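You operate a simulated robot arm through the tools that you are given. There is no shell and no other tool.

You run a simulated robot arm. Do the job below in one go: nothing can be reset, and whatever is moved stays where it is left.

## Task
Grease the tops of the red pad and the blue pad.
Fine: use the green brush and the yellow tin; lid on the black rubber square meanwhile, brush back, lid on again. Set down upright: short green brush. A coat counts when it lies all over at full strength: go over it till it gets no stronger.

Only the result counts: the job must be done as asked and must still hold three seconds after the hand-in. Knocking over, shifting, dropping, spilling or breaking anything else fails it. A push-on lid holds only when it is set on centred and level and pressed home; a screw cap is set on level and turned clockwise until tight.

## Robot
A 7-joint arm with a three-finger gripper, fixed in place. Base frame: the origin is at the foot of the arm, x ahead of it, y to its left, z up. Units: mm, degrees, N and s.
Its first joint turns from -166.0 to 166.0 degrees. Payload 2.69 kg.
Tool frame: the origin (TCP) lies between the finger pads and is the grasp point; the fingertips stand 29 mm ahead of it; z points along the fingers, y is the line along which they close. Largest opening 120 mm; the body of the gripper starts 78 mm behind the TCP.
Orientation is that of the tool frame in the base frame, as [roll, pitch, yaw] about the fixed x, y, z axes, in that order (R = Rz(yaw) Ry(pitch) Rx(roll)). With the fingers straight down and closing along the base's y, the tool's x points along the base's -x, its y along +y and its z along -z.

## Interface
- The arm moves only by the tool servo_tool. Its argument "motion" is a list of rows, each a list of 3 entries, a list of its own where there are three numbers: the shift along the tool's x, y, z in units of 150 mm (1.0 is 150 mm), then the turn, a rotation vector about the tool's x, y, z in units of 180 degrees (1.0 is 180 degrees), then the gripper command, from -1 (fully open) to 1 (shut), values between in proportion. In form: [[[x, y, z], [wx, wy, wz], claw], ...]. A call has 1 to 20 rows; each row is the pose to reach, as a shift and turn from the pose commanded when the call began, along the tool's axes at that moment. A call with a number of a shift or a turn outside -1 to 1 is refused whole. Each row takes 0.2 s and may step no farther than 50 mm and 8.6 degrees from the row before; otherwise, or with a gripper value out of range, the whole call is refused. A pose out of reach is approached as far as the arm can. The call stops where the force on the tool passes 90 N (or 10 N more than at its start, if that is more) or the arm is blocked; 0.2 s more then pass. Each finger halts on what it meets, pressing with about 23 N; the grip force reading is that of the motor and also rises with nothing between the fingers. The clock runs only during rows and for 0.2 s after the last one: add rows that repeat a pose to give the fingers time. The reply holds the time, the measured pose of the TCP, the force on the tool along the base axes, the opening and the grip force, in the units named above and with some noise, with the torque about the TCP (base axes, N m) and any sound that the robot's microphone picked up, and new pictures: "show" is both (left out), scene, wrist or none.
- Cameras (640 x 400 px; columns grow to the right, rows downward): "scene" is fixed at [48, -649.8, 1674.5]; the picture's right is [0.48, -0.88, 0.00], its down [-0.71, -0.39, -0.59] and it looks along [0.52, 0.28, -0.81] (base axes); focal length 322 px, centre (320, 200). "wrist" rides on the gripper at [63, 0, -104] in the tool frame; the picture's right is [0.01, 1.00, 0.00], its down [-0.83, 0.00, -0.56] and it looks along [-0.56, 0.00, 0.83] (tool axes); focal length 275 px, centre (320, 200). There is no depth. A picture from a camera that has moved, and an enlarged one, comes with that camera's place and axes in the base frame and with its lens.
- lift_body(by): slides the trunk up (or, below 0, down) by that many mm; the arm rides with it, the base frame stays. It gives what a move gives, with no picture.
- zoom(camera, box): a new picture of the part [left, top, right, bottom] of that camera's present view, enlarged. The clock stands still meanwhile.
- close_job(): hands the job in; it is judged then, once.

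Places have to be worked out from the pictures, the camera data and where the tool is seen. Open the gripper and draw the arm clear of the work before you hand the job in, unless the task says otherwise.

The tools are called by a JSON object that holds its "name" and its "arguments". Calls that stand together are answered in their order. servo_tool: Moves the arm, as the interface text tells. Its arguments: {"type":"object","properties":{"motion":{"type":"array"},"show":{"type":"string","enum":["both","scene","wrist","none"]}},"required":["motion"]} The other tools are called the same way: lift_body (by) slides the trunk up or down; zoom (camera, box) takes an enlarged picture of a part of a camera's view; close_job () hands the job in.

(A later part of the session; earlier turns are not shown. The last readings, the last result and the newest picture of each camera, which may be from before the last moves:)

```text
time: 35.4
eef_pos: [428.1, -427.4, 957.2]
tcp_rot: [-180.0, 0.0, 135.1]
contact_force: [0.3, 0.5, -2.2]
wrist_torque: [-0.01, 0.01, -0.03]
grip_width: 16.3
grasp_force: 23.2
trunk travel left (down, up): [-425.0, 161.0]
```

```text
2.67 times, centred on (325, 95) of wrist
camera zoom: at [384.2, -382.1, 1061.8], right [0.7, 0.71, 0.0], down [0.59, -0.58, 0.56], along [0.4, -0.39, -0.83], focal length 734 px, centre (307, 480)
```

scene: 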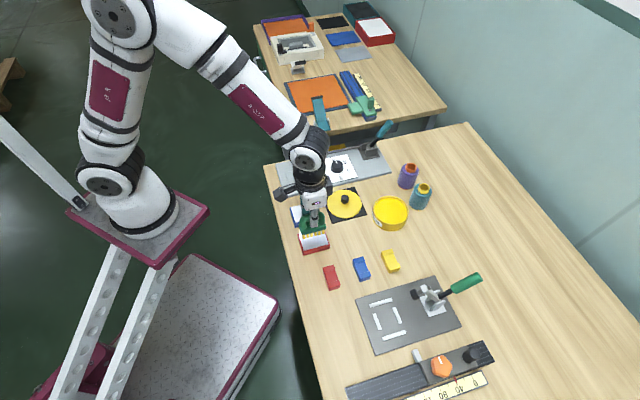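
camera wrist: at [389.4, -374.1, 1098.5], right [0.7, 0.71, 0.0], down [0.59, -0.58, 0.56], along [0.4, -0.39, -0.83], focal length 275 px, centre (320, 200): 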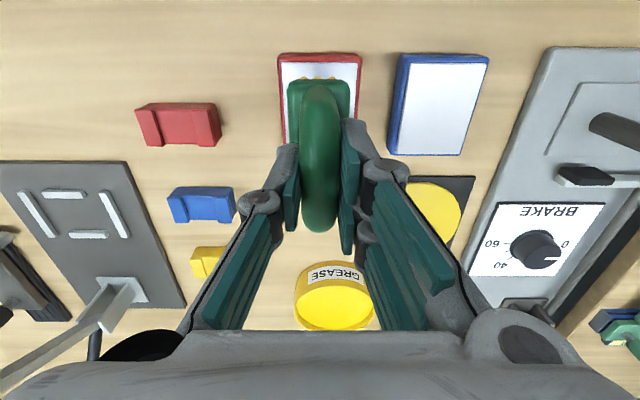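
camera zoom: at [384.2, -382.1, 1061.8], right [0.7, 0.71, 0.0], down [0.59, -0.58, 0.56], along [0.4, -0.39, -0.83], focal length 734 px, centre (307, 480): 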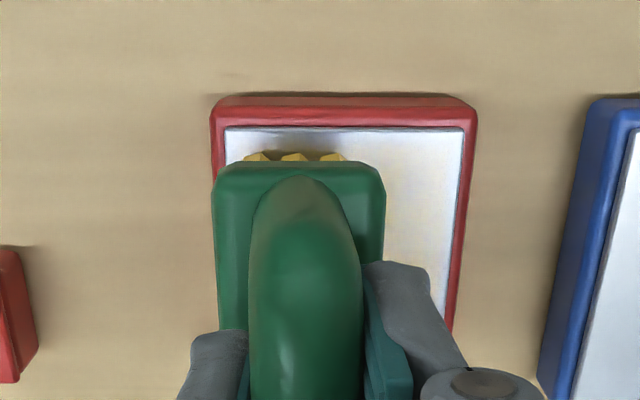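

No contact at this height, so the brush rode up slightly in the grip. I lower another millimetre.

{"name": "servo_tool", "arguments": {"motion": [[[0, 0, 0.004], [0, 0, 0], 1.0], [[0, 0, 0.007], [0, 0, 0], 1.0], [[0, 0, 0.007], [0, 0, 0], 1.0]], "show": "none"}}

```text
time: 36.2
eef_pos: [428.9, -426.8, 955.4]
tcp_rot: [-180.0, -0.1, 135.1]
contact_force: [-1.2, -0.6, -1.3]
wrist_torque: [-0.03, -0.01, 0.01]
grip_width: 16.0
grasp_force: 22.7
trunk travel left (down, up): [-425.0, 161.0]
```

{"name": "servo_tool", "arguments": {"motion": [[[0, 0, 0.004], [0, 0, 0], 1.0], [[0, 0, 0.007], [0, 0, 0], 1.0], [[0, 0, 0.007], [0, 0, 0], 1.0]], "show": "none"}}

{"name": "zoom", "arguments": {"camera": "scene", "box": [285, 210, 345, 260]}}

{"name": "zoom", "arguments": {"camera": "wrist", "box": [250, 20, 400, 220]}}

```text
time: 37.0
eef_pos: [428.3, -427.7, 955.7]
tcp_rot: [-180.0, 0.1, 135.0]
contact_force: [-4.6, 1.6, 16.9]
wrist_torque: [0.28, 0.23, 0.06]
grip_width: 16.5
grasp_force: 23.1
trunk travel left (down, up): [-425.0, 161.0]
```

```text
8.00 times, centred on (315, 235) of scene
camera zoom: at [48.0, -649.8, 1674.5], right [0.48, -0.88, 0.0], down [-0.71, -0.39, -0.59], along [0.52, 0.28, -0.81], focal length 2578 px, centre (360, -80)
```

zoom: 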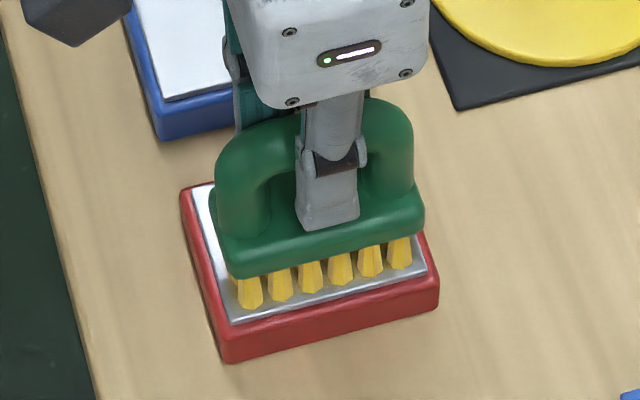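

```text
2.00 times, centred on (325, 120) of wrist
camera zoom: at [383.2, -383.0, 1059.6], right [0.7, 0.71, 0.0], down [0.59, -0.58, 0.56], along [0.4, -0.39, -0.83], focal length 551 px, centre (310, 360)
```

zoom: 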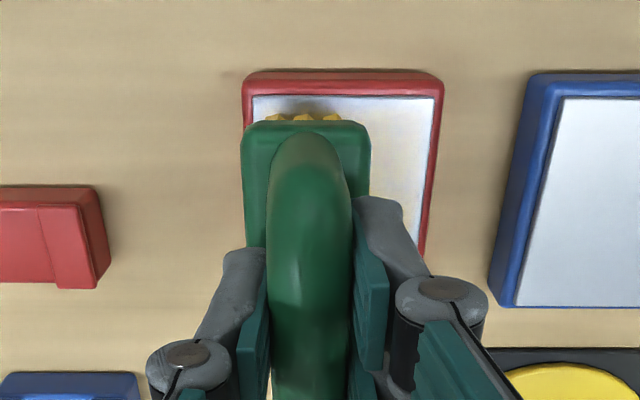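

Contact at 17 N here. I ease up half a millimetre and stroke along the brush's length in this lane.

{"name": "servo_tool", "arguments": {"motion": [[[0, -0.02, -0.003], [0, 0, 0], 1.0], [[0.035, -0.02, -0.003], [0, 0, 0], 1.0], [[0.07, -0.02, -0.003], [0, 0, 0], 1.0], [[0.035, -0.02, -0.003], [0, 0, 0], 1.0], [[0, -0.02, -0.003], [0, 0, 0], 1.0], [[-0.035, -0.02, -0.003], [0, 0, 0], 1.0], [[-0.07, -0.02, -0.003], [0, 0, 0], 1.0], [[-0.035, -0.02, -0.003], [0, 0, 0], 1.0], [[0, -0.02, -0.003], [0, 0, 0], 1.0]], "show": "none"}}

{"name": "zoom", "arguments": {"camera": "scene", "box": [285, 210, 345, 260]}}

{"name": "zoom", "arguments": {"camera": "wrist", "box": [250, 20, 400, 220]}}

```text
time: 39.0
eef_pos: [426.6, -429.8, 955.6]
tcp_rot: [180.0, -0.1, 135.2]
contact_force: [-1.0, -0.9, -1.8]
wrist_torque: [-0.01, 0.04, 0.0]
grip_width: 16.6
grasp_force: 23.1
trunk travel left (down, up): [-425.0, 161.0]
```

```text
8.00 times, centred on (315, 235) of scene
camera zoom: at [48.0, -649.8, 1674.5], right [0.48, -0.88, 0.0], down [-0.71, -0.39, -0.59], along [0.52, 0.28, -0.81], focal length 2578 px, centre (360, -80)
```

zoom: 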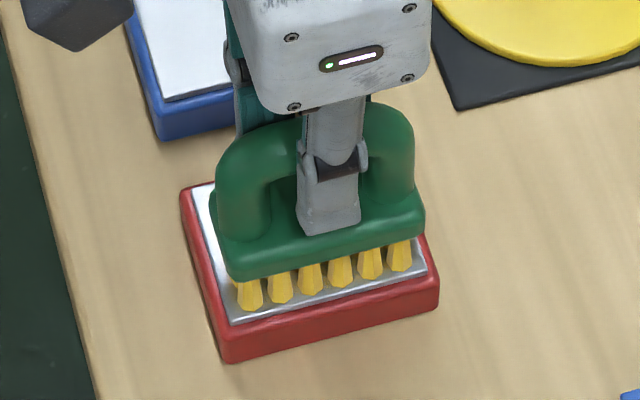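

```text
2.00 times, centred on (325, 120) of wrist
camera zoom: at [381.8, -384.4, 1059.9], right [0.7, 0.71, 0.0], down [0.59, -0.58, 0.56], along [0.4, -0.39, -0.83], focal length 551 px, centre (310, 360)
```

zoom: 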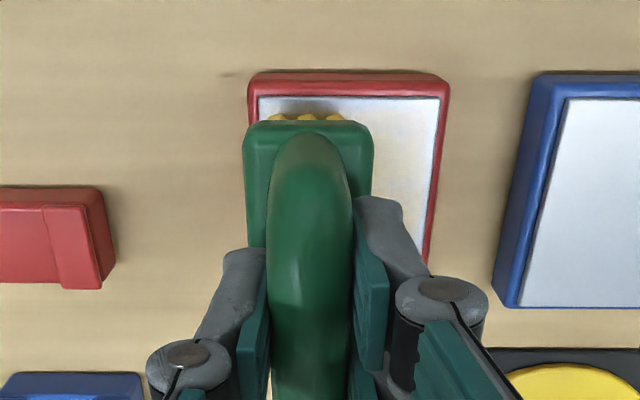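

It lost contact again, so the contact is stiff. I put back the 0.5 mm and stroke at that height.

{"name": "servo_tool", "arguments": {"motion": [[[0, 0, 0.0035], [0, 0, 0], 1.0], [[0.035, 0, 0.0035], [0, 0, 0], 1.0], [[0.07, 0, 0.0035], [0, 0, 0], 1.0], [[0.035, 0, 0.0035], [0, 0, 0], 1.0], [[0, 0, 0.0035], [0, 0, 0], 1.0], [[-0.035, 0, 0.0035], [0, 0, 0], 1.0], [[-0.07, 0, 0.0035], [0, 0, 0], 1.0]], "show": "none"}}

{"name": "zoom", "arguments": {"camera": "scene", "box": [285, 210, 345, 260]}}

{"name": "zoom", "arguments": {"camera": "wrist", "box": [250, 20, 400, 220]}}

```text
time: 40.6
eef_pos: [433.9, -436.6, 955.9]
tcp_rot: [179.9, 0.0, 135.0]
contact_force: [0.9, 0.3, -2.1]
wrist_torque: [0.0, -0.01, 0.01]
grip_width: 16.4
grasp_force: 23.2
trunk travel left (down, up): [-425.0, 161.0]
```

```text
8.00 times, centred on (315, 235) of scene
camera zoom: at [48.0, -649.8, 1674.5], right [0.48, -0.88, 0.0], down [-0.71, -0.39, -0.59], along [0.52, 0.28, -0.81], focal length 2578 px, centre (360, -80)
```

zoom: 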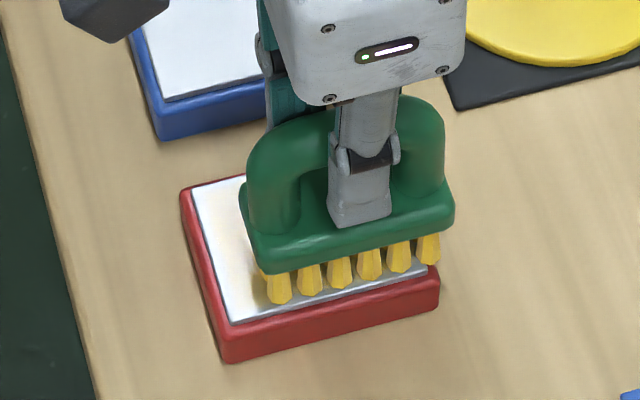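

```text
2.00 times, centred on (325, 120) of wrist
camera zoom: at [389.1, -392.0, 1060.1], right [0.7, 0.71, 0.0], down [0.59, -0.58, 0.56], along [0.4, -0.39, -0.83], focal length 551 px, centre (310, 360)
```

zoom: 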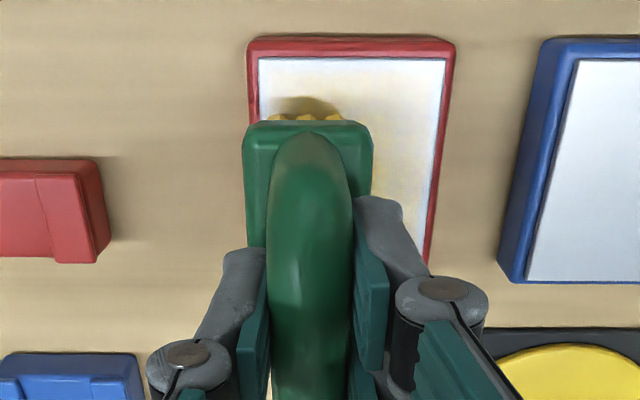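

Still barely touching: the brush slides up in the grip under load. I'll regrip lower, with the fingertips close to the base plate so it can't ride up or roll. First I go to the pad centre and set the bristles down on it lightly.

{"name": "servo_tool", "arguments": {"motion": [[[0.035, 0.04, -0.002], [0, 0, 0], 1.0], [[0.07, 0.08, -0.002], [0, 0, 0], 1.0], [[0.07, 0.08, 0.002], [0, 0, 0], 1.0], [[0.07, 0.08, 0.004], [0, 0, 0], 1.0], [[0.07, 0.08, 0.004], [0, 0, 0], 1.0]], "show": "none"}}

{"name": "zoom", "arguments": {"camera": "wrist", "box": [250, 20, 400, 220]}}

```text
time: 41.8
eef_pos: [435.6, -421.3, 954.5]
tcp_rot: [-180.0, 0.1, 135.0]
contact_force: [-0.7, 0.0, 9.2]
wrist_torque: [0.14, -0.05, 0.0]
grip_width: 16.4
grasp_force: 22.9
trunk travel left (down, up): [-425.0, 161.0]
```

```text
2.00 times, centred on (325, 120) of wrist
camera zoom: at [390.8, -376.4, 1059.3], right [0.7, 0.71, 0.0], down [0.59, -0.58, 0.56], along [0.4, -0.39, -0.83], focal length 551 px, centre (310, 360)
```

zoom: 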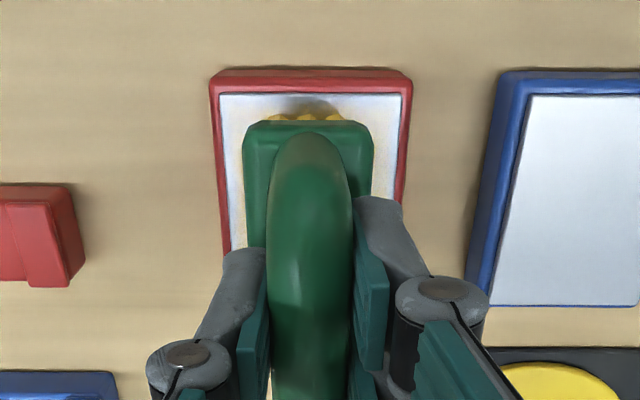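

9 N contact, the brush stands on the pad. I open the fingers a little and check that it stands.

{"name": "servo_tool", "arguments": {"motion": [[[0, 0, 0], [0, 0, 0], 0.75], [[0, 0, 0], [0, 0, 0], 0.6], [[0, 0, 0], [0, 0, 0], 0.55]], "show": "none"}}

{"name": "zoom", "arguments": {"camera": "wrist", "box": [220, 20, 420, 260]}}

{"name": "zoom", "arguments": {"camera": "scene", "box": [285, 195, 345, 260]}}

```text
time: 42.6
eef_pos: [435.2, -420.4, 954.7]
tcp_rot: [180.0, 0.1, 135.1]
contact_force: [0.1, 1.5, -0.4]
wrist_torque: [-0.01, 0.01, -0.04]
grip_width: 26.7
grasp_force: 0.1
trunk travel left (down, up): [-425.0, 161.0]
```

```text
1.67 times, centred on (320, 140) of wrist
camera zoom: at [390.9, -376.4, 1058.6], right [0.7, 0.71, 0.0], down [0.59, -0.58, 0.56], along [0.4, -0.39, -0.83], focal length 459 px, centre (320, 300)
```

zoom: 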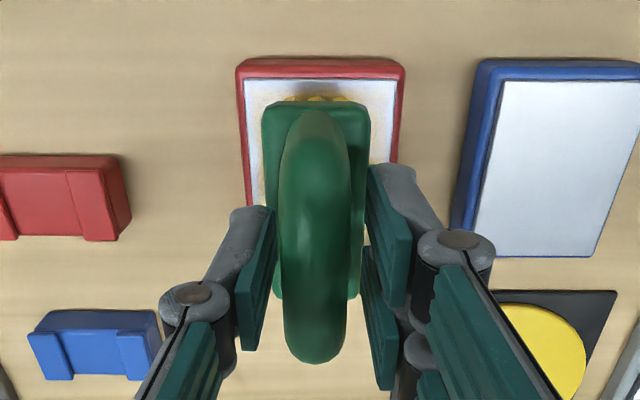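

```text
6.15 times, centred on (315, 228) of scene
camera zoom: at [48.0, -649.8, 1674.5], right [0.48, -0.88, 0.0], down [-0.71, -0.39, -0.59], along [0.52, 0.28, -0.81], focal length 1983 px, centre (351, 31)
```

zoom: 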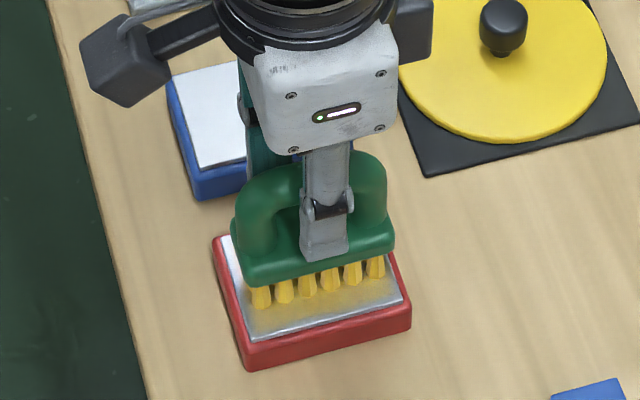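

The brush stands freely on the pad. I lower the open fingers a few mm alongside the handle, watching the force.

{"name": "servo_tool", "arguments": {"motion": [[[0, -0.006, 0.008], [0, 0, 0], 0.55], [[0, -0.006, 0.02], [0, 0, 0], 0.55], [[0, -0.006, 0.02], [0, 0, 0], 0.55]], "show": "none"}}

{"name": "zoom", "arguments": {"camera": "wrist", "box": [220, 20, 420, 260]}}

{"name": "zoom", "arguments": {"camera": "scene", "box": [300, 210, 335, 250]}}

```text
time: 43.4
eef_pos: [436.2, -422.6, 951.1]
tcp_rot: [179.9, 0.0, 135.0]
contact_force: [-0.6, -0.6, 0.4]
wrist_torque: [0.04, -0.01, 0.0]
grip_width: 27.1
grasp_force: 0.0
trunk travel left (down, up): [-425.0, 161.0]
```

```text
1.67 times, centred on (320, 140) of wrist
camera zoom: at [389.9, -377.0, 1055.5], right [0.7, 0.71, 0.0], down [0.59, -0.58, 0.56], along [0.4, -0.39, -0.83], focal length 459 px, centre (320, 300)
```

zoom: 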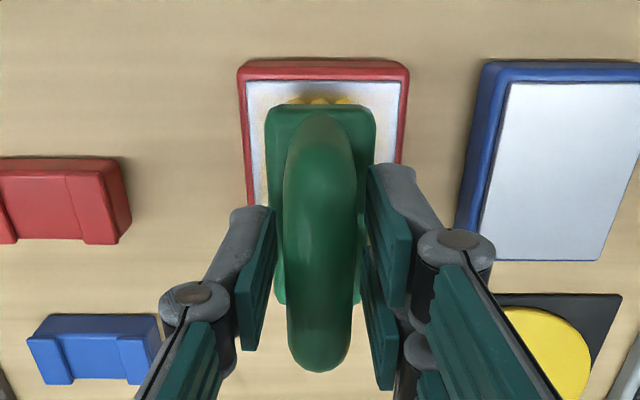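

```text
10.00 times, centred on (318, 230) of scene
camera zoom: at [48.0, -649.8, 1674.5], right [0.48, -0.88, 0.0], down [-0.71, -0.39, -0.59], along [0.52, 0.28, -0.81], focal length 3222 px, centre (345, -100)
```

zoom: 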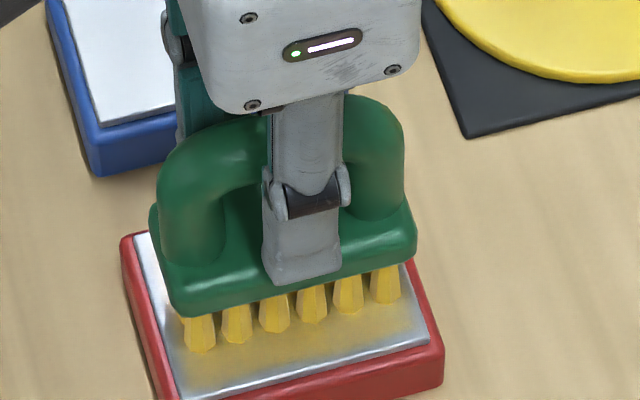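

{"name": "servo_tool", "arguments": {"motion": [[[0, 0, 0.007], [0, 0, 0], 0.55], [[0, 0, 0.013], [0, 0, 0], 0.55], [[0, 0, 0.013], [0, 0, 0], 0.55]], "show": "none"}}

```text
time: 44.2
eef_pos: [434.8, -422.4, 949.3]
tcp_rot: [-179.9, -0.1, 135.0]
contact_force: [-0.1, -0.3, -0.7]
wrist_torque: [-0.03, 0.0, 0.0]
grip_width: 26.8
grasp_force: 0.0
trunk travel left (down, up): [-425.0, 161.0]
```

{"name": "servo_tool", "arguments": {"motion": [[[0, 0, 0.005], [0, 0, 0], 0.55], [[0, 0, 0.01], [0, 0, 0], 0.55], [[0, 0, 0.01], [0, 0, 0], 0.55]], "show": "none"}}

```text
time: 45.0
eef_pos: [435.5, -422.1, 947.9]
tcp_rot: [180.0, 0.0, 135.0]
contact_force: [-0.3, -0.5, 0.7]
wrist_torque: [-0.01, -0.02, 0.0]
grip_width: 27.3
grasp_force: 0.0
trunk travel left (down, up): [-425.0, 161.0]
```

{"name": "servo_tool", "arguments": {"motion": [[[0, 0, 0.005], [0, 0, 0], 0.55], [[0, 0, 0.01], [0, 0, 0], 0.55], [[0, 0, 0.01], [0, 0, 0], 0.55]], "show": "none"}}

{"name": "zoom", "arguments": {"camera": "scene", "box": [300, 210, 335, 250]}}

{"name": "zoom", "arguments": {"camera": "wrist", "box": [250, 60, 390, 240]}}

```text
time: 45.8
eef_pos: [433.6, -421.2, 946.1]
tcp_rot: [-180.0, 0.0, 135.0]
contact_force: [0.1, 0.6, 0.3]
wrist_torque: [0.01, -0.02, 0.03]
grip_width: 27.0
grasp_force: 0.0
trunk travel left (down, up): [-425.0, 161.0]
```

```text
10.00 times, centred on (318, 230) of scene
camera zoom: at [48.0, -649.8, 1674.5], right [0.48, -0.88, 0.0], down [-0.71, -0.39, -0.59], along [0.52, 0.28, -0.81], focal length 3222 px, centre (345, -100)
```

zoom: 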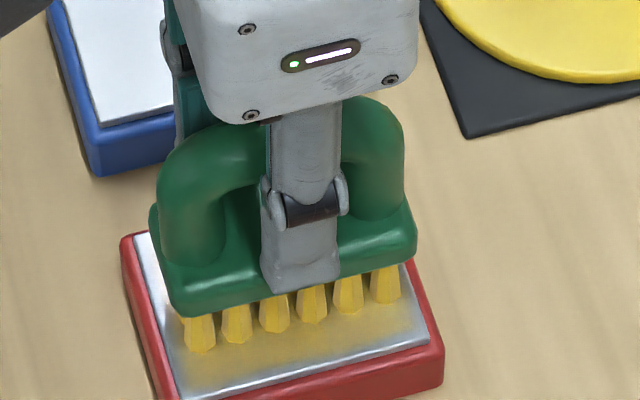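

```text
2.22 times, centred on (320, 150) of wrist
camera zoom: at [389.7, -376.6, 1051.0], right [0.7, 0.71, 0.0], down [0.59, -0.58, 0.56], along [0.4, -0.39, -0.83], focal length 612 px, centre (320, 311)
```

zoom: 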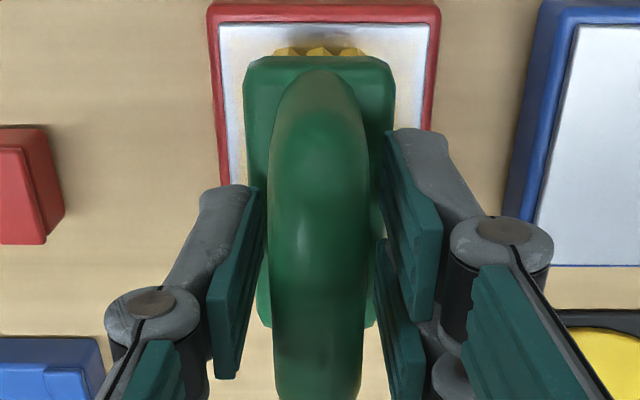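

{"name": "servo_tool", "arguments": {"motion": [[[0, 0, 0.005], [0, 0, 0], 0.55], [[0, 0, 0.01], [0, 0, 0], 0.6], [[0, 0, 0.01], [0, 0, 0], 0.65]], "show": "none"}}

{"name": "servo_tool", "arguments": {"motion": [[[0, 0, 0.005], [0, 0, 0], 0.65], [[0, 0, 0.01], [0, 0, 0], 0.65], [[0, 0, 0.01], [0, 0, 0], 0.65]], "show": "none"}}

{"name": "zoom", "arguments": {"camera": "scene", "box": [300, 210, 335, 250]}}

```text
time: 46.6
eef_pos: [434.9, -420.8, 944.8]
tcp_rot: [179.9, -0.1, 135.0]
contact_force: [-0.4, -0.2, -1.0]
wrist_torque: [-0.02, -0.04, 0.01]
grip_width: 21.0
grasp_force: 0.1
trunk travel left (down, up): [-425.0, 161.0]
```

```text
time: 47.4
eef_pos: [435.0, -421.0, 943.6]
tcp_rot: [-179.9, 0.0, 135.0]
contact_force: [-3.2, 3.4, 12.8]
wrist_torque: [0.17, 0.04, 0.03]
grip_width: 20.8
grasp_force: 0.1
trunk travel left (down, up): [-425.0, 161.0]
```

```text
10.00 times, centred on (318, 230) of scene
camera zoom: at [48.0, -649.8, 1674.5], right [0.48, -0.88, 0.0], down [-0.71, -0.39, -0.59], along [0.52, 0.28, -0.81], focal length 3222 px, centre (345, -100)
```

zoom: 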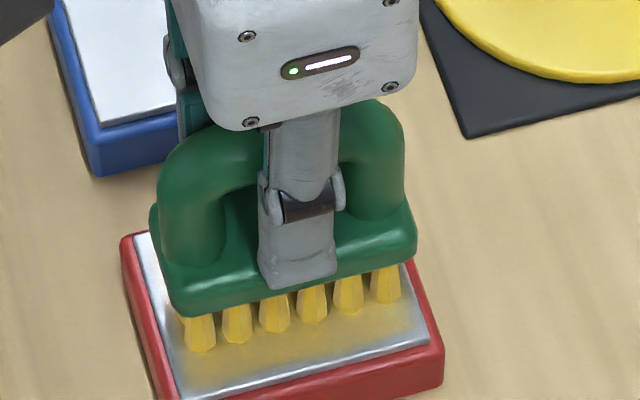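

The fingertips touch the base plate (13 N). I ease up half a millimetre and close firmly on the handle.

{"name": "servo_tool", "arguments": {"motion": [[[0, 0, -0.003], [0, 0, 0], 0.65], [[0, 0, -0.003], [0, 0, 0], 0.8], [[0, 0, -0.003], [0, 0, 0], 1.0], [[0, 0, -0.003], [0, 0, 0], 1.0]], "show": "none"}}

{"name": "zoom", "arguments": {"camera": "wrist", "box": [250, 20, 400, 220]}}

```text
time: 48.4
eef_pos: [436.1, -422.3, 944.0]
tcp_rot: [-180.0, 0.0, 135.1]
contact_force: [1.5, 0.4, 12.9]
wrist_torque: [0.07, -0.35, 0.06]
grip_width: 15.9
grasp_force: 23.0
trunk travel left (down, up): [-425.0, 161.0]
```

```text
2.00 times, centred on (325, 120) of wrist
camera zoom: at [389.8, -376.7, 1048.3], right [0.7, 0.71, 0.0], down [0.59, -0.58, 0.56], along [0.4, -0.39, -0.83], focal length 551 px, centre (310, 360)
```

zoom: 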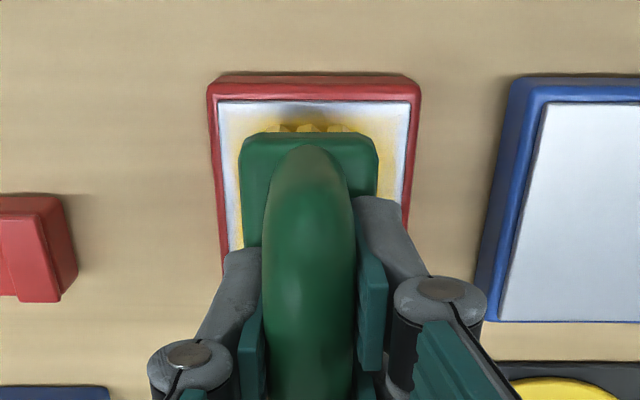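

Firm grip now, 13 N on the pad, and the coat is visibly building where the bristles touch. I sweep across the pad with a slightly lighter touch.

{"name": "servo_tool", "arguments": {"motion": [[[0, 0, -0.002], [0, 0, 0], 1.0], [[0, -0.04, -0.002], [0, 0, 0], 1.0], [[0, -0.08, -0.002], [0, 0, 0], 1.0], [[0, -0.12, -0.002], [0, 0, 0], 1.0], [[0, -0.12, -0.002], [0, 0, 0], 1.0]], "show": "none"}}

{"name": "zoom", "arguments": {"camera": "wrist", "box": [250, 20, 400, 220]}}

{"name": "zoom", "arguments": {"camera": "scene", "box": [285, 210, 345, 260]}}

```text
time: 49.6
eef_pos: [422.3, -433.5, 944.5]
tcp_rot: [179.9, 0.0, 135.0]
contact_force: [1.2, 3.1, 7.7]
wrist_torque: [0.04, -0.45, 0.13]
grip_width: 16.1
grasp_force: 23.0
trunk travel left (down, up): [-425.0, 161.0]
```

```text
2.00 times, centred on (325, 120) of wrist
camera zoom: at [376.7, -389.4, 1048.4], right [0.7, 0.71, 0.0], down [0.59, -0.58, 0.56], along [0.4, -0.39, -0.83], focal length 551 px, centre (310, 360)
```

zoom: 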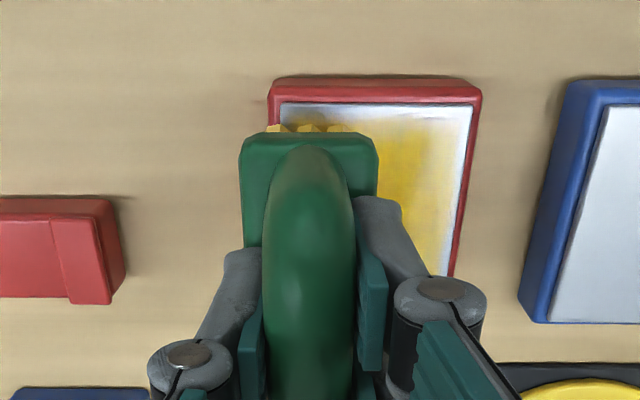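

```text
8.00 times, centred on (315, 235) of scene
camera zoom: at [48.0, -649.8, 1674.5], right [0.48, -0.88, 0.0], down [-0.71, -0.39, -0.59], along [0.52, 0.28, -0.81], focal length 2578 px, centre (360, -80)
```

zoom: 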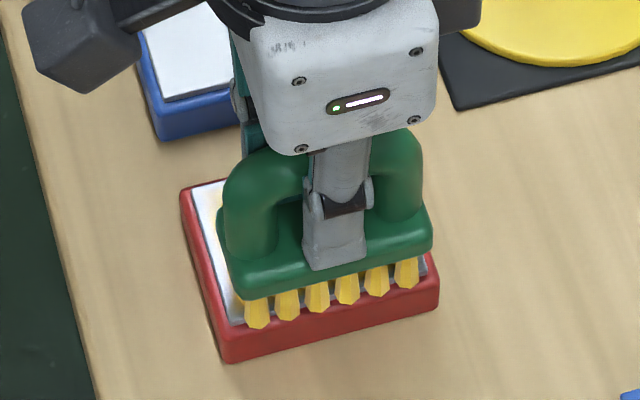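

Good coat now, 8 N. An uncovered strip remains along the inner edge; I shift 9 mm inward and sweep back to the right.

{"name": "servo_tool", "arguments": {"motion": [[[0.03, 0, 0], [0, 0, 0], 1.0], [[0.06, 0, 0], [0, 0, 0], 1.0], [[0.06, 0.04, 0], [0, 0, 0], 1.0], [[0.06, 0.08, 0], [0, 0, 0], 1.0], [[0.06, 0.12, 0], [0, 0, 0], 1.0], [[0.06, 0.16, 0], [0, 0, 0], 1.0], [[0.06, 0.2, 0], [0, 0, 0], 1.0], [[0.06, 0.24, 0], [0, 0, 0], 1.0], [[0.06, 0.255, 0], [0, 0, 0], 1.0]], "show": "none"}}

{"name": "zoom", "arguments": {"camera": "wrist", "box": [250, 20, 400, 220]}}

{"name": "zoom", "arguments": {"camera": "scene", "box": [285, 210, 345, 260]}}

```text
time: 51.6
eef_pos: [443.2, -401.5, 945.0]
tcp_rot: [-180.0, 0.0, 135.1]
contact_force: [0.3, -0.9, 0.9]
wrist_torque: [0.02, 0.02, 0.0]
grip_width: 15.8
grasp_force: 23.3
trunk travel left (down, up): [-425.0, 161.0]
```

```text
2.00 times, centred on (325, 120) of wrist
camera zoom: at [398.1, -356.0, 1048.5], right [0.7, 0.71, 0.0], down [0.59, -0.58, 0.56], along [0.4, -0.39, -0.83], focal length 551 px, centre (310, 360)
```

zoom: 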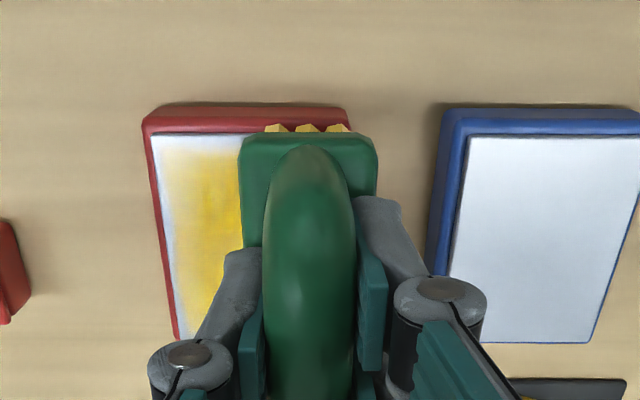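

```text
8.00 times, centred on (315, 235) of scene
camera zoom: at [48.0, -649.8, 1674.5], right [0.48, -0.88, 0.0], down [-0.71, -0.39, -0.59], along [0.52, 0.28, -0.81], focal length 2578 px, centre (360, -80)
```

zoom: 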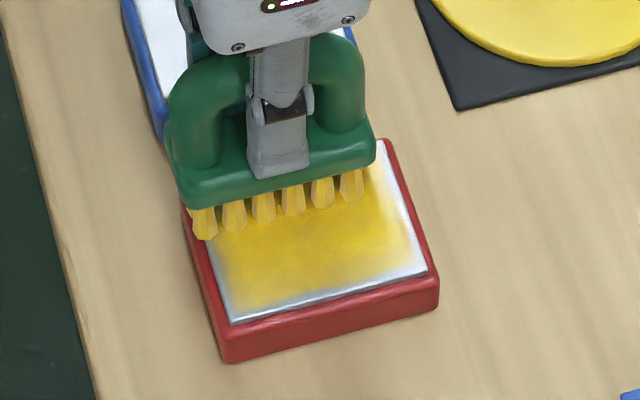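

The coat is building, with paler edges. I lower 0.4 mm and run a wider loop covering the right edge and outer edge, with the brush going slightly past the borders.

{"name": "servo_tool", "arguments": {"motion": [[[0, 0.027, 0.0027], [0, 0, 0], 1.0], [[0, 0.054, 0.0027], [0, 0, 0], 1.0], [[-0.04, 0.054, 0.0027], [0, 0, 0], 1.0], [[-0.08, 0.054, 0.0027], [0, 0, 0], 1.0], [[-0.12, 0.054, 0.0027], [0, 0, 0], 1.0], [[-0.12, 0.007, 0.0027], [0, 0, 0], 1.0], [[-0.12, -0.04, 0.0027], [0, 0, 0], 1.0], [[-0.12, -0.087, 0.0027], [0, 0, 0], 1.0], [[-0.12, -0.134, 0.0027], [0, 0, 0], 1.0], [[-0.12, -0.18, 0.0027], [0, 0, 0], 1.0], [[-0.12, -0.227, 0.0027], [0, 0, 0], 1.0], [[-0.12, -0.273, 0.0027], [0, 0, 0], 1.0], [[-0.12, -0.32, 0.0027], [0, 0, 0], 1.0]], "show": "none"}}

{"name": "zoom", "arguments": {"camera": "wrist", "box": [250, 20, 400, 220]}}

{"name": "zoom", "arguments": {"camera": "scene", "box": [285, 210, 345, 260]}}

```text
time: 54.4
eef_pos: [421.6, -447.2, 943.7]
tcp_rot: [-179.9, 0.2, 135.1]
contact_force: [6.0, 4.5, 20.9]
wrist_torque: [0.34, -0.57, 0.0]
grip_width: 15.9
grasp_force: 23.0
trunk travel left (down, up): [-425.0, 161.0]
```

```text
2.00 times, centred on (325, 120) of wrist
camera zoom: at [376.8, -402.5, 1048.1], right [0.7, 0.71, 0.0], down [0.59, -0.58, 0.56], along [0.4, -0.39, -0.83], focal length 551 px, centre (310, 360)
```

zoom: 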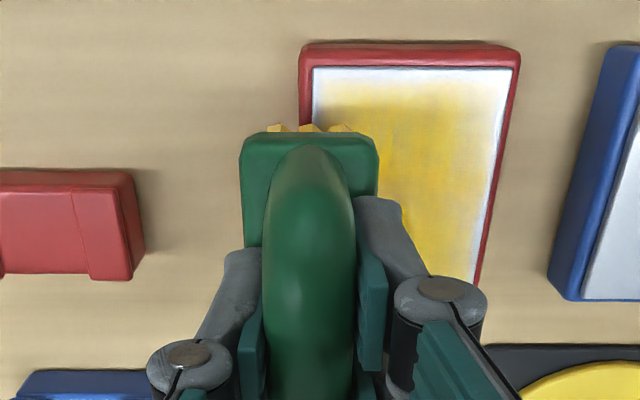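

```text
8.00 times, centred on (315, 235) of scene
camera zoom: at [48.0, -649.8, 1674.5], right [0.48, -0.88, 0.0], down [-0.71, -0.39, -0.59], along [0.52, 0.28, -0.81], focal length 2578 px, centre (360, -80)
```

zoom: 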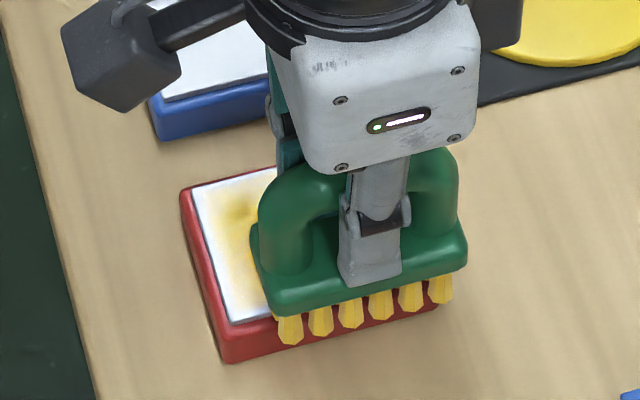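

Force rises to 21 N at the left edge, while the right-hand side lost contact. I raise slightly here and check forces on the way back right.

{"name": "servo_tool", "arguments": {"motion": [[[0.03, 0, -0.003], [0, 0, 0], 1.0], [[0.06, 0.04, -0.003], [0, 0, 0], 1.0], [[0.06, 0.08, -0.003], [0, 0, 0], 1.0], [[0.06, 0.12, -0.003], [0, 0, 0], 1.0], [[0.06, 0.16, -0.003], [0, 0, 0], 1.0]], "show": "none"}}

{"name": "servo_tool", "arguments": {"motion": [[[0, 0.04, 0], [0, 0, 0], 1.0], [[0, 0.08, 0], [0, 0, 0], 1.0], [[0, 0.12, 0], [0, 0, 0], 1.0]], "show": "none"}}

{"name": "zoom", "arguments": {"camera": "wrist", "box": [250, 20, 400, 220]}}

{"name": "zoom", "arguments": {"camera": "scene", "box": [285, 210, 345, 260]}}

```text
time: 55.6
eef_pos: [431.9, -424.2, 943.4]
tcp_rot: [-180.0, -0.1, 135.1]
contact_force: [0.1, -0.5, 0.7]
wrist_torque: [-0.01, 0.0, 0.02]
grip_width: 16.1
grasp_force: 23.1
trunk travel left (down, up): [-425.0, 161.0]
```

```text
time: 56.4
eef_pos: [446.1, -411.9, 943.8]
tcp_rot: [-180.0, -0.1, 135.0]
contact_force: [0.3, -0.3, 0.0]
wrist_torque: [0.01, 0.0, 0.01]
grip_width: 15.9
grasp_force: 23.6
trunk travel left (down, up): [-425.0, 161.0]
```

```text
2.00 times, centred on (325, 120) of wrist
camera zoom: at [399.8, -367.0, 1048.4], right [0.7, 0.71, 0.0], down [0.59, -0.58, 0.56], along [0.39, -0.39, -0.83], focal length 551 px, centre (310, 360)
```

zoom: 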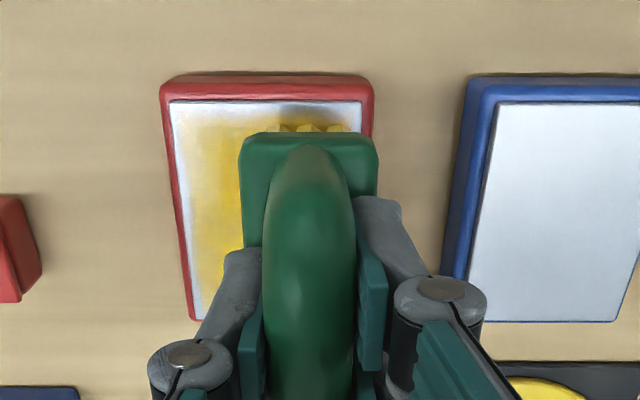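

```text
8.00 times, centred on (315, 235) of scene
camera zoom: at [48.0, -649.8, 1674.5], right [0.48, -0.88, 0.0], down [-0.71, -0.39, -0.59], along [0.52, 0.28, -0.81], focal length 2578 px, centre (360, -80)
```

zoom: 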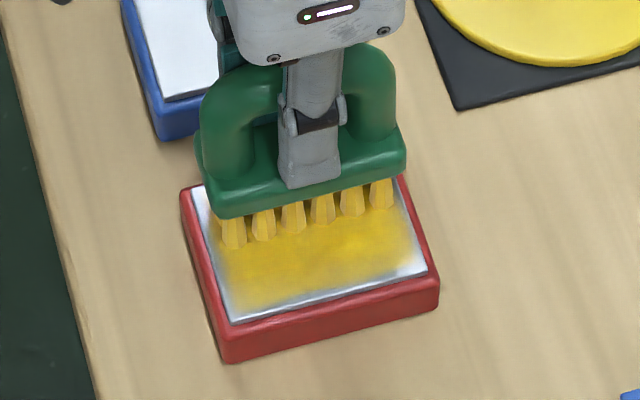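

{"name": "servo_tool", "arguments": {"motion": [[[0, 0, 0.003], [0, 0, 0], 1.0], [[0, 0, 0.005], [0, 0, 0], 1.0], [[0, 0, 0.005], [0, 0, 0], 1.0]], "show": "none"}}

```text
time: 57.2
eef_pos: [443.7, -412.1, 943.0]
tcp_rot: [-180.0, 0.1, 135.1]
contact_force: [0.5, 0.7, 10.7]
wrist_torque: [0.16, -0.1, 0.02]
grip_width: 15.9
grasp_force: 23.3
trunk travel left (down, up): [-425.0, 161.0]
```

10.7 N here. I stroke along the length and then toward the right edge.

{"name": "servo_tool", "arguments": {"motion": [[[0.035, 0, 0], [0, 0, 0], 1.0], [[0.07, 0, 0], [0, 0, 0], 1.0], [[0.07, 0.035, 0], [0, 0, 0], 1.0], [[0.07, 0.07, 0], [0, 0, 0], 1.0], [[0.035, 0.07, 0], [0, 0, 0], 1.0], [[0, 0.07, 0], [0, 0, 0], 1.0], [[-0.035, 0.07, 0], [0, 0, 0], 1.0], [[-0.07, 0.07, 0], [0, 0, 0], 1.0]], "show": "none"}}

{"name": "zoom", "arguments": {"camera": "wrist", "box": [250, 20, 400, 220]}}

{"name": "zoom", "arguments": {"camera": "scene", "box": [285, 210, 345, 260]}}

```text
time: 59.0
eef_pos: [460.4, -410.8, 942.8]
tcp_rot: [-180.0, 0.0, 135.1]
contact_force: [-4.2, 6.4, 21.1]
wrist_torque: [0.22, 0.12, 0.02]
grip_width: 15.9
grasp_force: 22.7
trunk travel left (down, up): [-425.0, 161.0]
```

```text
2.00 times, centred on (325, 120) of wrist
camera zoom: at [415.1, -366.1, 1048.1], right [0.7, 0.71, 0.0], down [0.59, -0.58, 0.56], along [0.4, -0.39, -0.83], focal length 551 px, centre (310, 360)
```

zoom: 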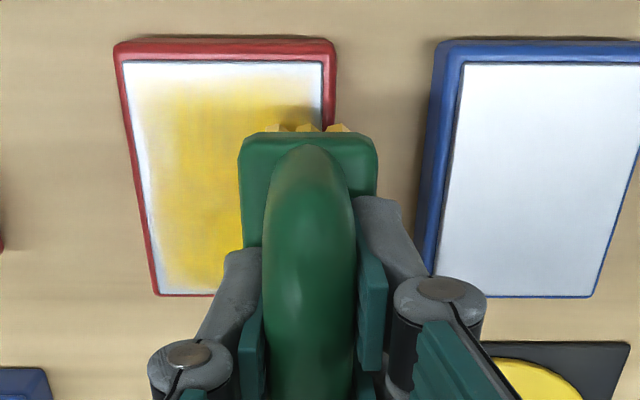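

```text
8.00 times, centred on (315, 235) of scene
camera zoom: at [48.0, -649.8, 1674.5], right [0.48, -0.88, 0.0], down [-0.71, -0.39, -0.59], along [0.52, 0.28, -0.81], focal length 2578 px, centre (360, -80)
```

zoom: 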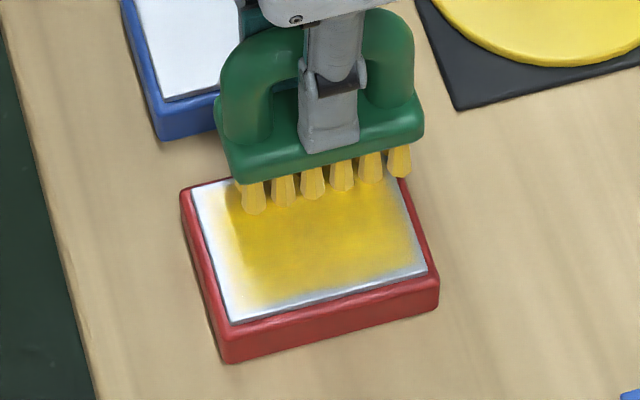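

Coverage improves; the paler margins are the inner (small-E) side and the left (low-L) edge. I run a loop along those edges.

{"name": "servo_tool", "arguments": {"motion": [[[0.04, 0, -0.001], [0, 0, 0], 1.0], [[0.08, 0, -0.001], [0, 0, 0], 1.0], [[0.12, 0, -0.001], [0, 0, 0], 1.0], [[0.155, 0, -0.001], [0, 0, 0], 1.0], [[0.155, -0.04, -0.001], [0, 0, 0], 1.0], [[0.155, -0.08, -0.001], [0, 0, 0], 1.0], [[0.155, -0.12, -0.001], [0, 0, 0], 1.0], [[0.155, -0.16, -0.001], [0, 0, 0], 1.0], [[0.155, -0.2, -0.001], [0, 0, 0], 1.0], [[0.155, -0.24, -0.001], [0, 0, 0], 1.0], [[0.155, -0.28, -0.001], [0, 0, 0], 1.0], [[0.155, -0.31, -0.001], [0, 0, 0], 1.0]], "show": "none"}}

{"name": "zoom", "arguments": {"camera": "wrist", "box": [250, 20, 400, 220]}}

{"name": "zoom", "arguments": {"camera": "scene", "box": [285, 210, 345, 260]}}

```text
time: 61.6
eef_pos: [412.0, -427.5, 943.5]
tcp_rot: [-180.0, -0.1, 135.0]
contact_force: [4.9, 2.2, 14.4]
wrist_torque: [0.3, -0.49, -0.02]
grip_width: 16.3
grasp_force: 23.1
trunk travel left (down, up): [-425.0, 161.0]
```

```text
2.00 times, centred on (325, 120) of wrist
camera zoom: at [365.7, -382.8, 1048.1], right [0.7, 0.71, 0.0], down [0.59, -0.58, 0.56], along [0.4, -0.39, -0.83], focal length 551 px, centre (310, 360)
```

zoom: 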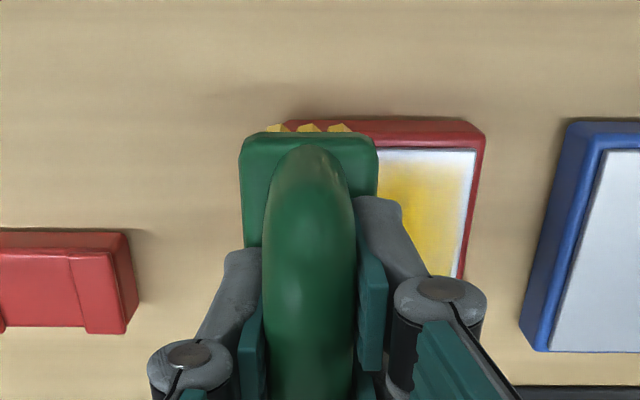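

```text
8.00 times, centred on (315, 235) of scene
camera zoom: at [48.0, -649.8, 1674.5], right [0.48, -0.88, 0.0], down [-0.71, -0.39, -0.59], along [0.52, 0.28, -0.81], focal length 2578 px, centre (360, -80)
```

zoom: 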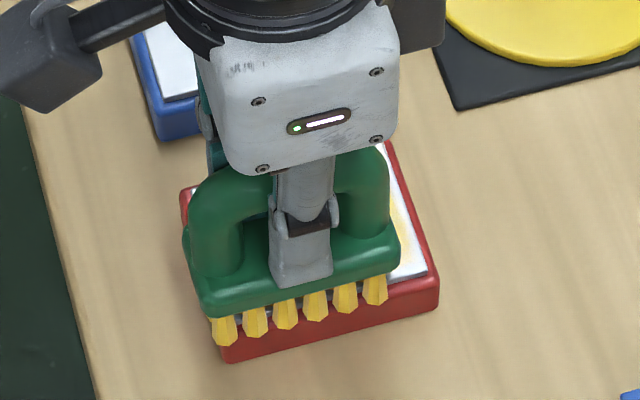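

I stroke along the left edge outward, then lift to inspect the whole pad.

{"name": "servo_tool", "arguments": {"motion": [[[-0.04, 0, 0], [0, 0, 0], 1.0], [[-0.08, 0, 0], [0, 0, 0], 1.0], [[-0.12, 0, 0], [0, 0, 0], 1.0], [[-0.16, 0, 0], [0, 0, 0], 1.0], [[-0.16, 0.04, 0], [0, 0, 0], 1.0], [[-0.12, 0.08, 0], [0, 0, 0], 1.0], [[-0.12, 0.08, -0.02], [0, 0, 0], 1.0], [[-0.12, 0.08, -0.15], [0, 0, 0], 1.0], [[-0.2, 0.08, -0.35], [0, 0, 0], 1.0], [[-0.45, 0.08, -0.5], [0, 0, 0], 1.0], [[-0.6, 0.08, -0.5], [0, 0, 0], 1.0], [[-0.6, 0.08, -0.5], [0, 0, 0], 1.0]], "show": "none"}}

{"name": "zoom", "arguments": {"camera": "wrist", "box": [250, 0, 470, 170]}}

{"name": "zoom", "arguments": {"camera": "scene", "box": [285, 195, 345, 260]}}

```text
time: 64.2
eef_pos: [485.0, -481.6, 1017.9]
tcp_rot: [-180.0, 0.0, 135.1]
contact_force: [0.5, 1.0, -1.2]
wrist_torque: [-0.01, 0.02, 0.01]
grip_width: 15.8
grasp_force: 23.0
trunk travel left (down, up): [-425.0, 161.0]
```

```text
2.35 times, centred on (360, 85) of wrist
camera zoom: at [438.7, -437.0, 1123.0], right [0.7, 0.71, 0.0], down [0.59, -0.58, 0.56], along [0.4, -0.39, -0.83], focal length 648 px, centre (226, 471)
```

zoom: 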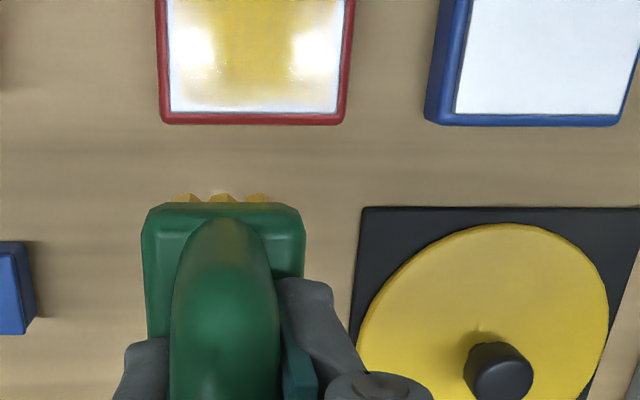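

```text
6.15 times, centred on (315, 228) of scene
camera zoom: at [48.0, -649.8, 1674.5], right [0.48, -0.88, 0.0], down [-0.71, -0.39, -0.59], along [0.52, 0.28, -0.81], focal length 1983 px, centre (351, 31)
```

zoom: 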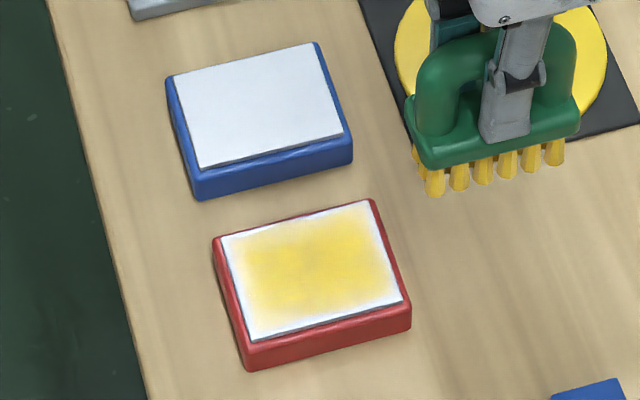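

The red pad hasn't moved; the coat is strong in the middle but fades toward the borders. I reload the brush at the tin before working the margins.

{"name": "servo_tool", "arguments": {"motion": [[[-0.2, 0.05, 0], [0, 0, 0], 1.0], [[-0.4, 0.1, 0], [0, 0, 0], 1.0], [[-0.6, 0.15, 0], [0, 0, 0], 1.0], [[-0.8, 0.2, 0], [0, 0, 0], 1.0], [[-0.95, 0.207, 0], [0, 0, 0], 1.0]], "show": "none"}}

{"name": "servo_tool", "arguments": {"motion": [[[-0.1, 0, 0], [0, 0, 0], 1.0], [[-0.155, 0, 0], [0, 0, 0], 1.0], [[-0.155, 0, 0.15], [0, 0, 0], 1.0], [[-0.155, 0, 0.3], [0, 0, 0], 1.0], [[-0.155, 0, 0.36], [0, 0, 0], 1.0], [[-0.155, 0, 0.36], [0, 0, 0], 1.0]], "show": "none"}}

{"name": "zoom", "arguments": {"camera": "wrist", "box": [220, 0, 420, 200]}}

{"name": "zoom", "arguments": {"camera": "scene", "box": [365, 175, 425, 235]}}

```text
time: 65.4
eef_pos: [606.3, -563.5, 1019.3]
tcp_rot: [-180.0, 0.0, 135.1]
contact_force: [-0.6, -0.4, -0.8]
wrist_torque: [-0.01, -0.01, 0.01]
grip_width: 15.7
grasp_force: 22.4
trunk travel left (down, up): [-425.0, 161.0]
```

```text
time: 66.8
eef_pos: [621.7, -577.8, 963.2]
tcp_rot: [-180.0, 0.1, 135.1]
contact_force: [0.5, -0.7, -1.4]
wrist_torque: [0.0, 0.0, -0.02]
grip_width: 15.8
grasp_force: 22.8
trunk travel left (down, up): [-425.0, 161.0]
```

```text
2.00 times, centred on (320, 100) of wrist
camera zoom: at [577.2, -534.1, 1068.5], right [0.7, 0.71, 0.0], down [0.59, -0.58, 0.56], along [0.4, -0.39, -0.83], focal length 551 px, centre (320, 400)
```

zoom: 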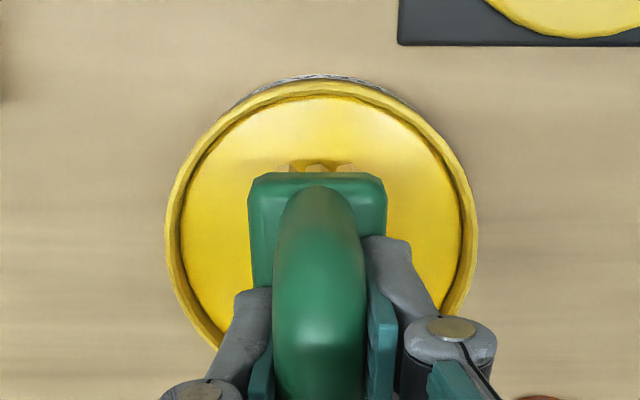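

```text
6.67 times, centred on (395, 205) of scene
camera zoom: at [48.0, -649.8, 1674.5], right [0.48, -0.88, 0.0], down [-0.71, -0.39, -0.59], along [0.52, 0.28, -0.81], focal length 2148 px, centre (-180, 167)
```

zoom: 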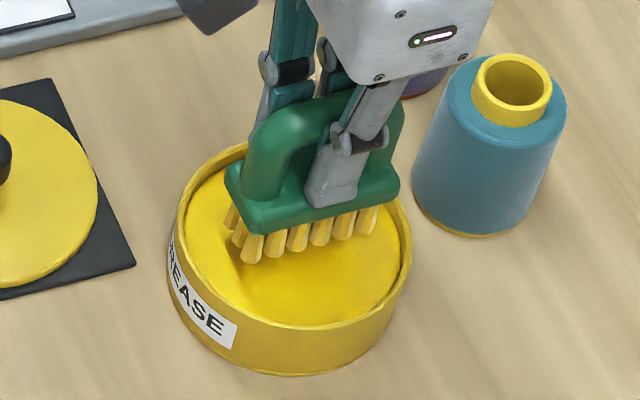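

Centred in the tin. I lower onto the grease.

{"name": "servo_tool", "arguments": {"motion": [[[0, 0, 0.05], [0, 0, 0], 1.0], [[0, 0, 0.09], [0, 0, 0], 1.0], [[0, 0, 0.1], [0, 0, 0], 1.0], [[0, 0, 0.1], [0, 0, 0], 1.0]], "show": "none"}}

{"name": "zoom", "arguments": {"camera": "scene", "box": [365, 175, 425, 235]}}

```text
time: 67.8
eef_pos: [621.4, -577.8, 949.5]
tcp_rot: [-179.9, 0.1, 134.9]
contact_force: [0.6, -1.4, 2.9]
wrist_torque: [-0.04, -0.13, -0.05]
grip_width: 16.1
grasp_force: 22.8
trunk travel left (down, up): [-425.0, 161.0]
```

```text
6.67 times, centred on (395, 205) of scene
camera zoom: at [48.0, -649.8, 1674.5], right [0.48, -0.88, 0.0], down [-0.71, -0.39, -0.59], along [0.52, 0.28, -0.81], focal length 2148 px, centre (-180, 167)
```

zoom: 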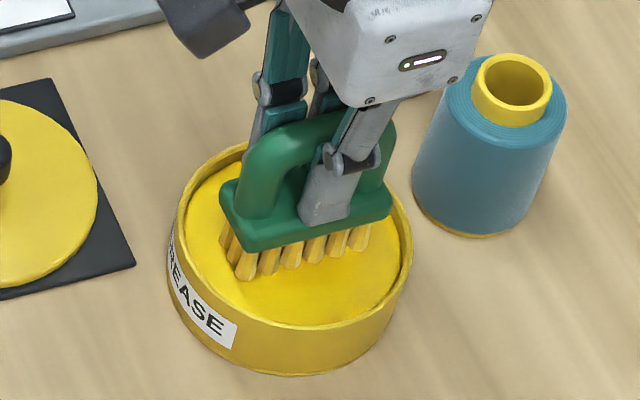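

Light contact (3 N). I press half a millimetre more and dwell briefly to reload, then lift.

{"name": "servo_tool", "arguments": {"motion": [[[0, 0, 0.003], [0, 0, 0], 1.0], [[0, 0, 0.003], [0, 0, 0], 1.0], [[0, 0, 0.003], [0, 0, 0], 1.0], [[0, 0, -0.03], [0, 0, 0], 1.0], [[0, 0, -0.15], [0, 0, 0], 1.0], [[0, 0, -0.3], [0, 0, 0], 1.0], [[0, 0, -0.46], [0, 0, 0], 1.0], [[0, 0, -0.46], [0, 0, 0], 1.0]], "show": "none"}}

{"name": "zoom", "arguments": {"camera": "scene", "box": [365, 165, 425, 235]}}

```text
time: 69.6
eef_pos: [623.0, -578.4, 1017.6]
tcp_rot: [180.0, 0.0, 135.0]
contact_force: [0.1, 0.4, -0.9]
wrist_torque: [0.03, -0.03, 0.01]
grip_width: 15.6
grasp_force: 23.4
trunk travel left (down, up): [-425.0, 161.0]
```

```text
5.71 times, centred on (395, 200) of scene
camera zoom: at [48.0, -649.8, 1674.5], right [0.48, -0.88, 0.0], down [-0.71, -0.39, -0.59], along [0.52, 0.28, -0.81], focal length 1841 px, centre (-109, 200)
```

zoom: 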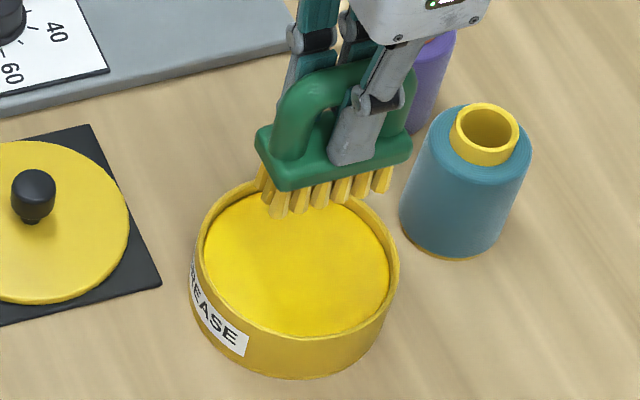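

Reloaded. Back to the red pad.

{"name": "servo_tool", "arguments": {"motion": [[[0.2, -0.03, 0], [0, 0, 0], 1.0], [[0.4, -0.06, 0], [0, 0, 0], 1.0], [[0.6, -0.08, 0], [0, 0, 0], 1.0], [[0.8, -0.1, 0], [0, 0, 0], 1.0], [[0.95, -0.1, 0], [0, 0, 0], 1.0]], "show": "none"}}

{"name": "servo_tool", "arguments": {"motion": [[[0.2, 0, 0], [0, 0, 0], 1.0], [[0.4, -0.02, 0], [0, 0, 0], 1.0], [[0.6, -0.04, 0], [0, 0, 0], 1.0], [[0.67, -0.04, 0.1], [0, 0, 0], 1.0], [[0.67, -0.04, 0.25], [0, 0, 0], 1.0], [[0.67, -0.04, 0.39], [0, 0, 0], 1.0], [[0.67, -0.04, 0.39], [0, 0, 0], 1.0]], "show": "none"}}

{"name": "zoom", "arguments": {"camera": "wrist", "box": [250, 20, 400, 220]}}

```text
time: 70.8
eef_pos: [511.2, -489.7, 1018.2]
tcp_rot: [179.9, 0.0, 135.1]
contact_force: [-0.9, -0.8, -1.7]
wrist_torque: [0.02, 0.05, -0.01]
grip_width: 15.8
grasp_force: 23.2
trunk travel left (down, up): [-425.0, 161.0]
```

```text
time: 72.4
eef_pos: [435.5, -421.8, 957.6]
tcp_rot: [-179.9, 0.0, 135.1]
contact_force: [-0.2, -0.1, -1.3]
wrist_torque: [0.02, 0.0, -0.01]
grip_width: 15.7
grasp_force: 22.5
trunk travel left (down, up): [-425.0, 161.0]
```

```text
2.00 times, centred on (325, 120) of wrist
camera zoom: at [391.0, -376.5, 1063.5], right [0.7, 0.71, 0.0], down [0.59, -0.58, 0.56], along [0.4, -0.39, -0.83], focal length 551 px, centre (310, 360)
```

zoom: 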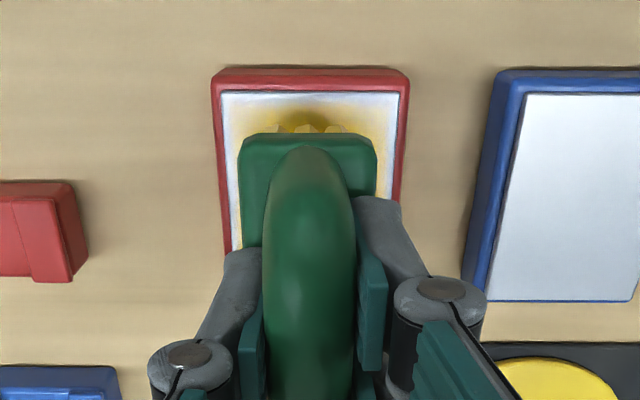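

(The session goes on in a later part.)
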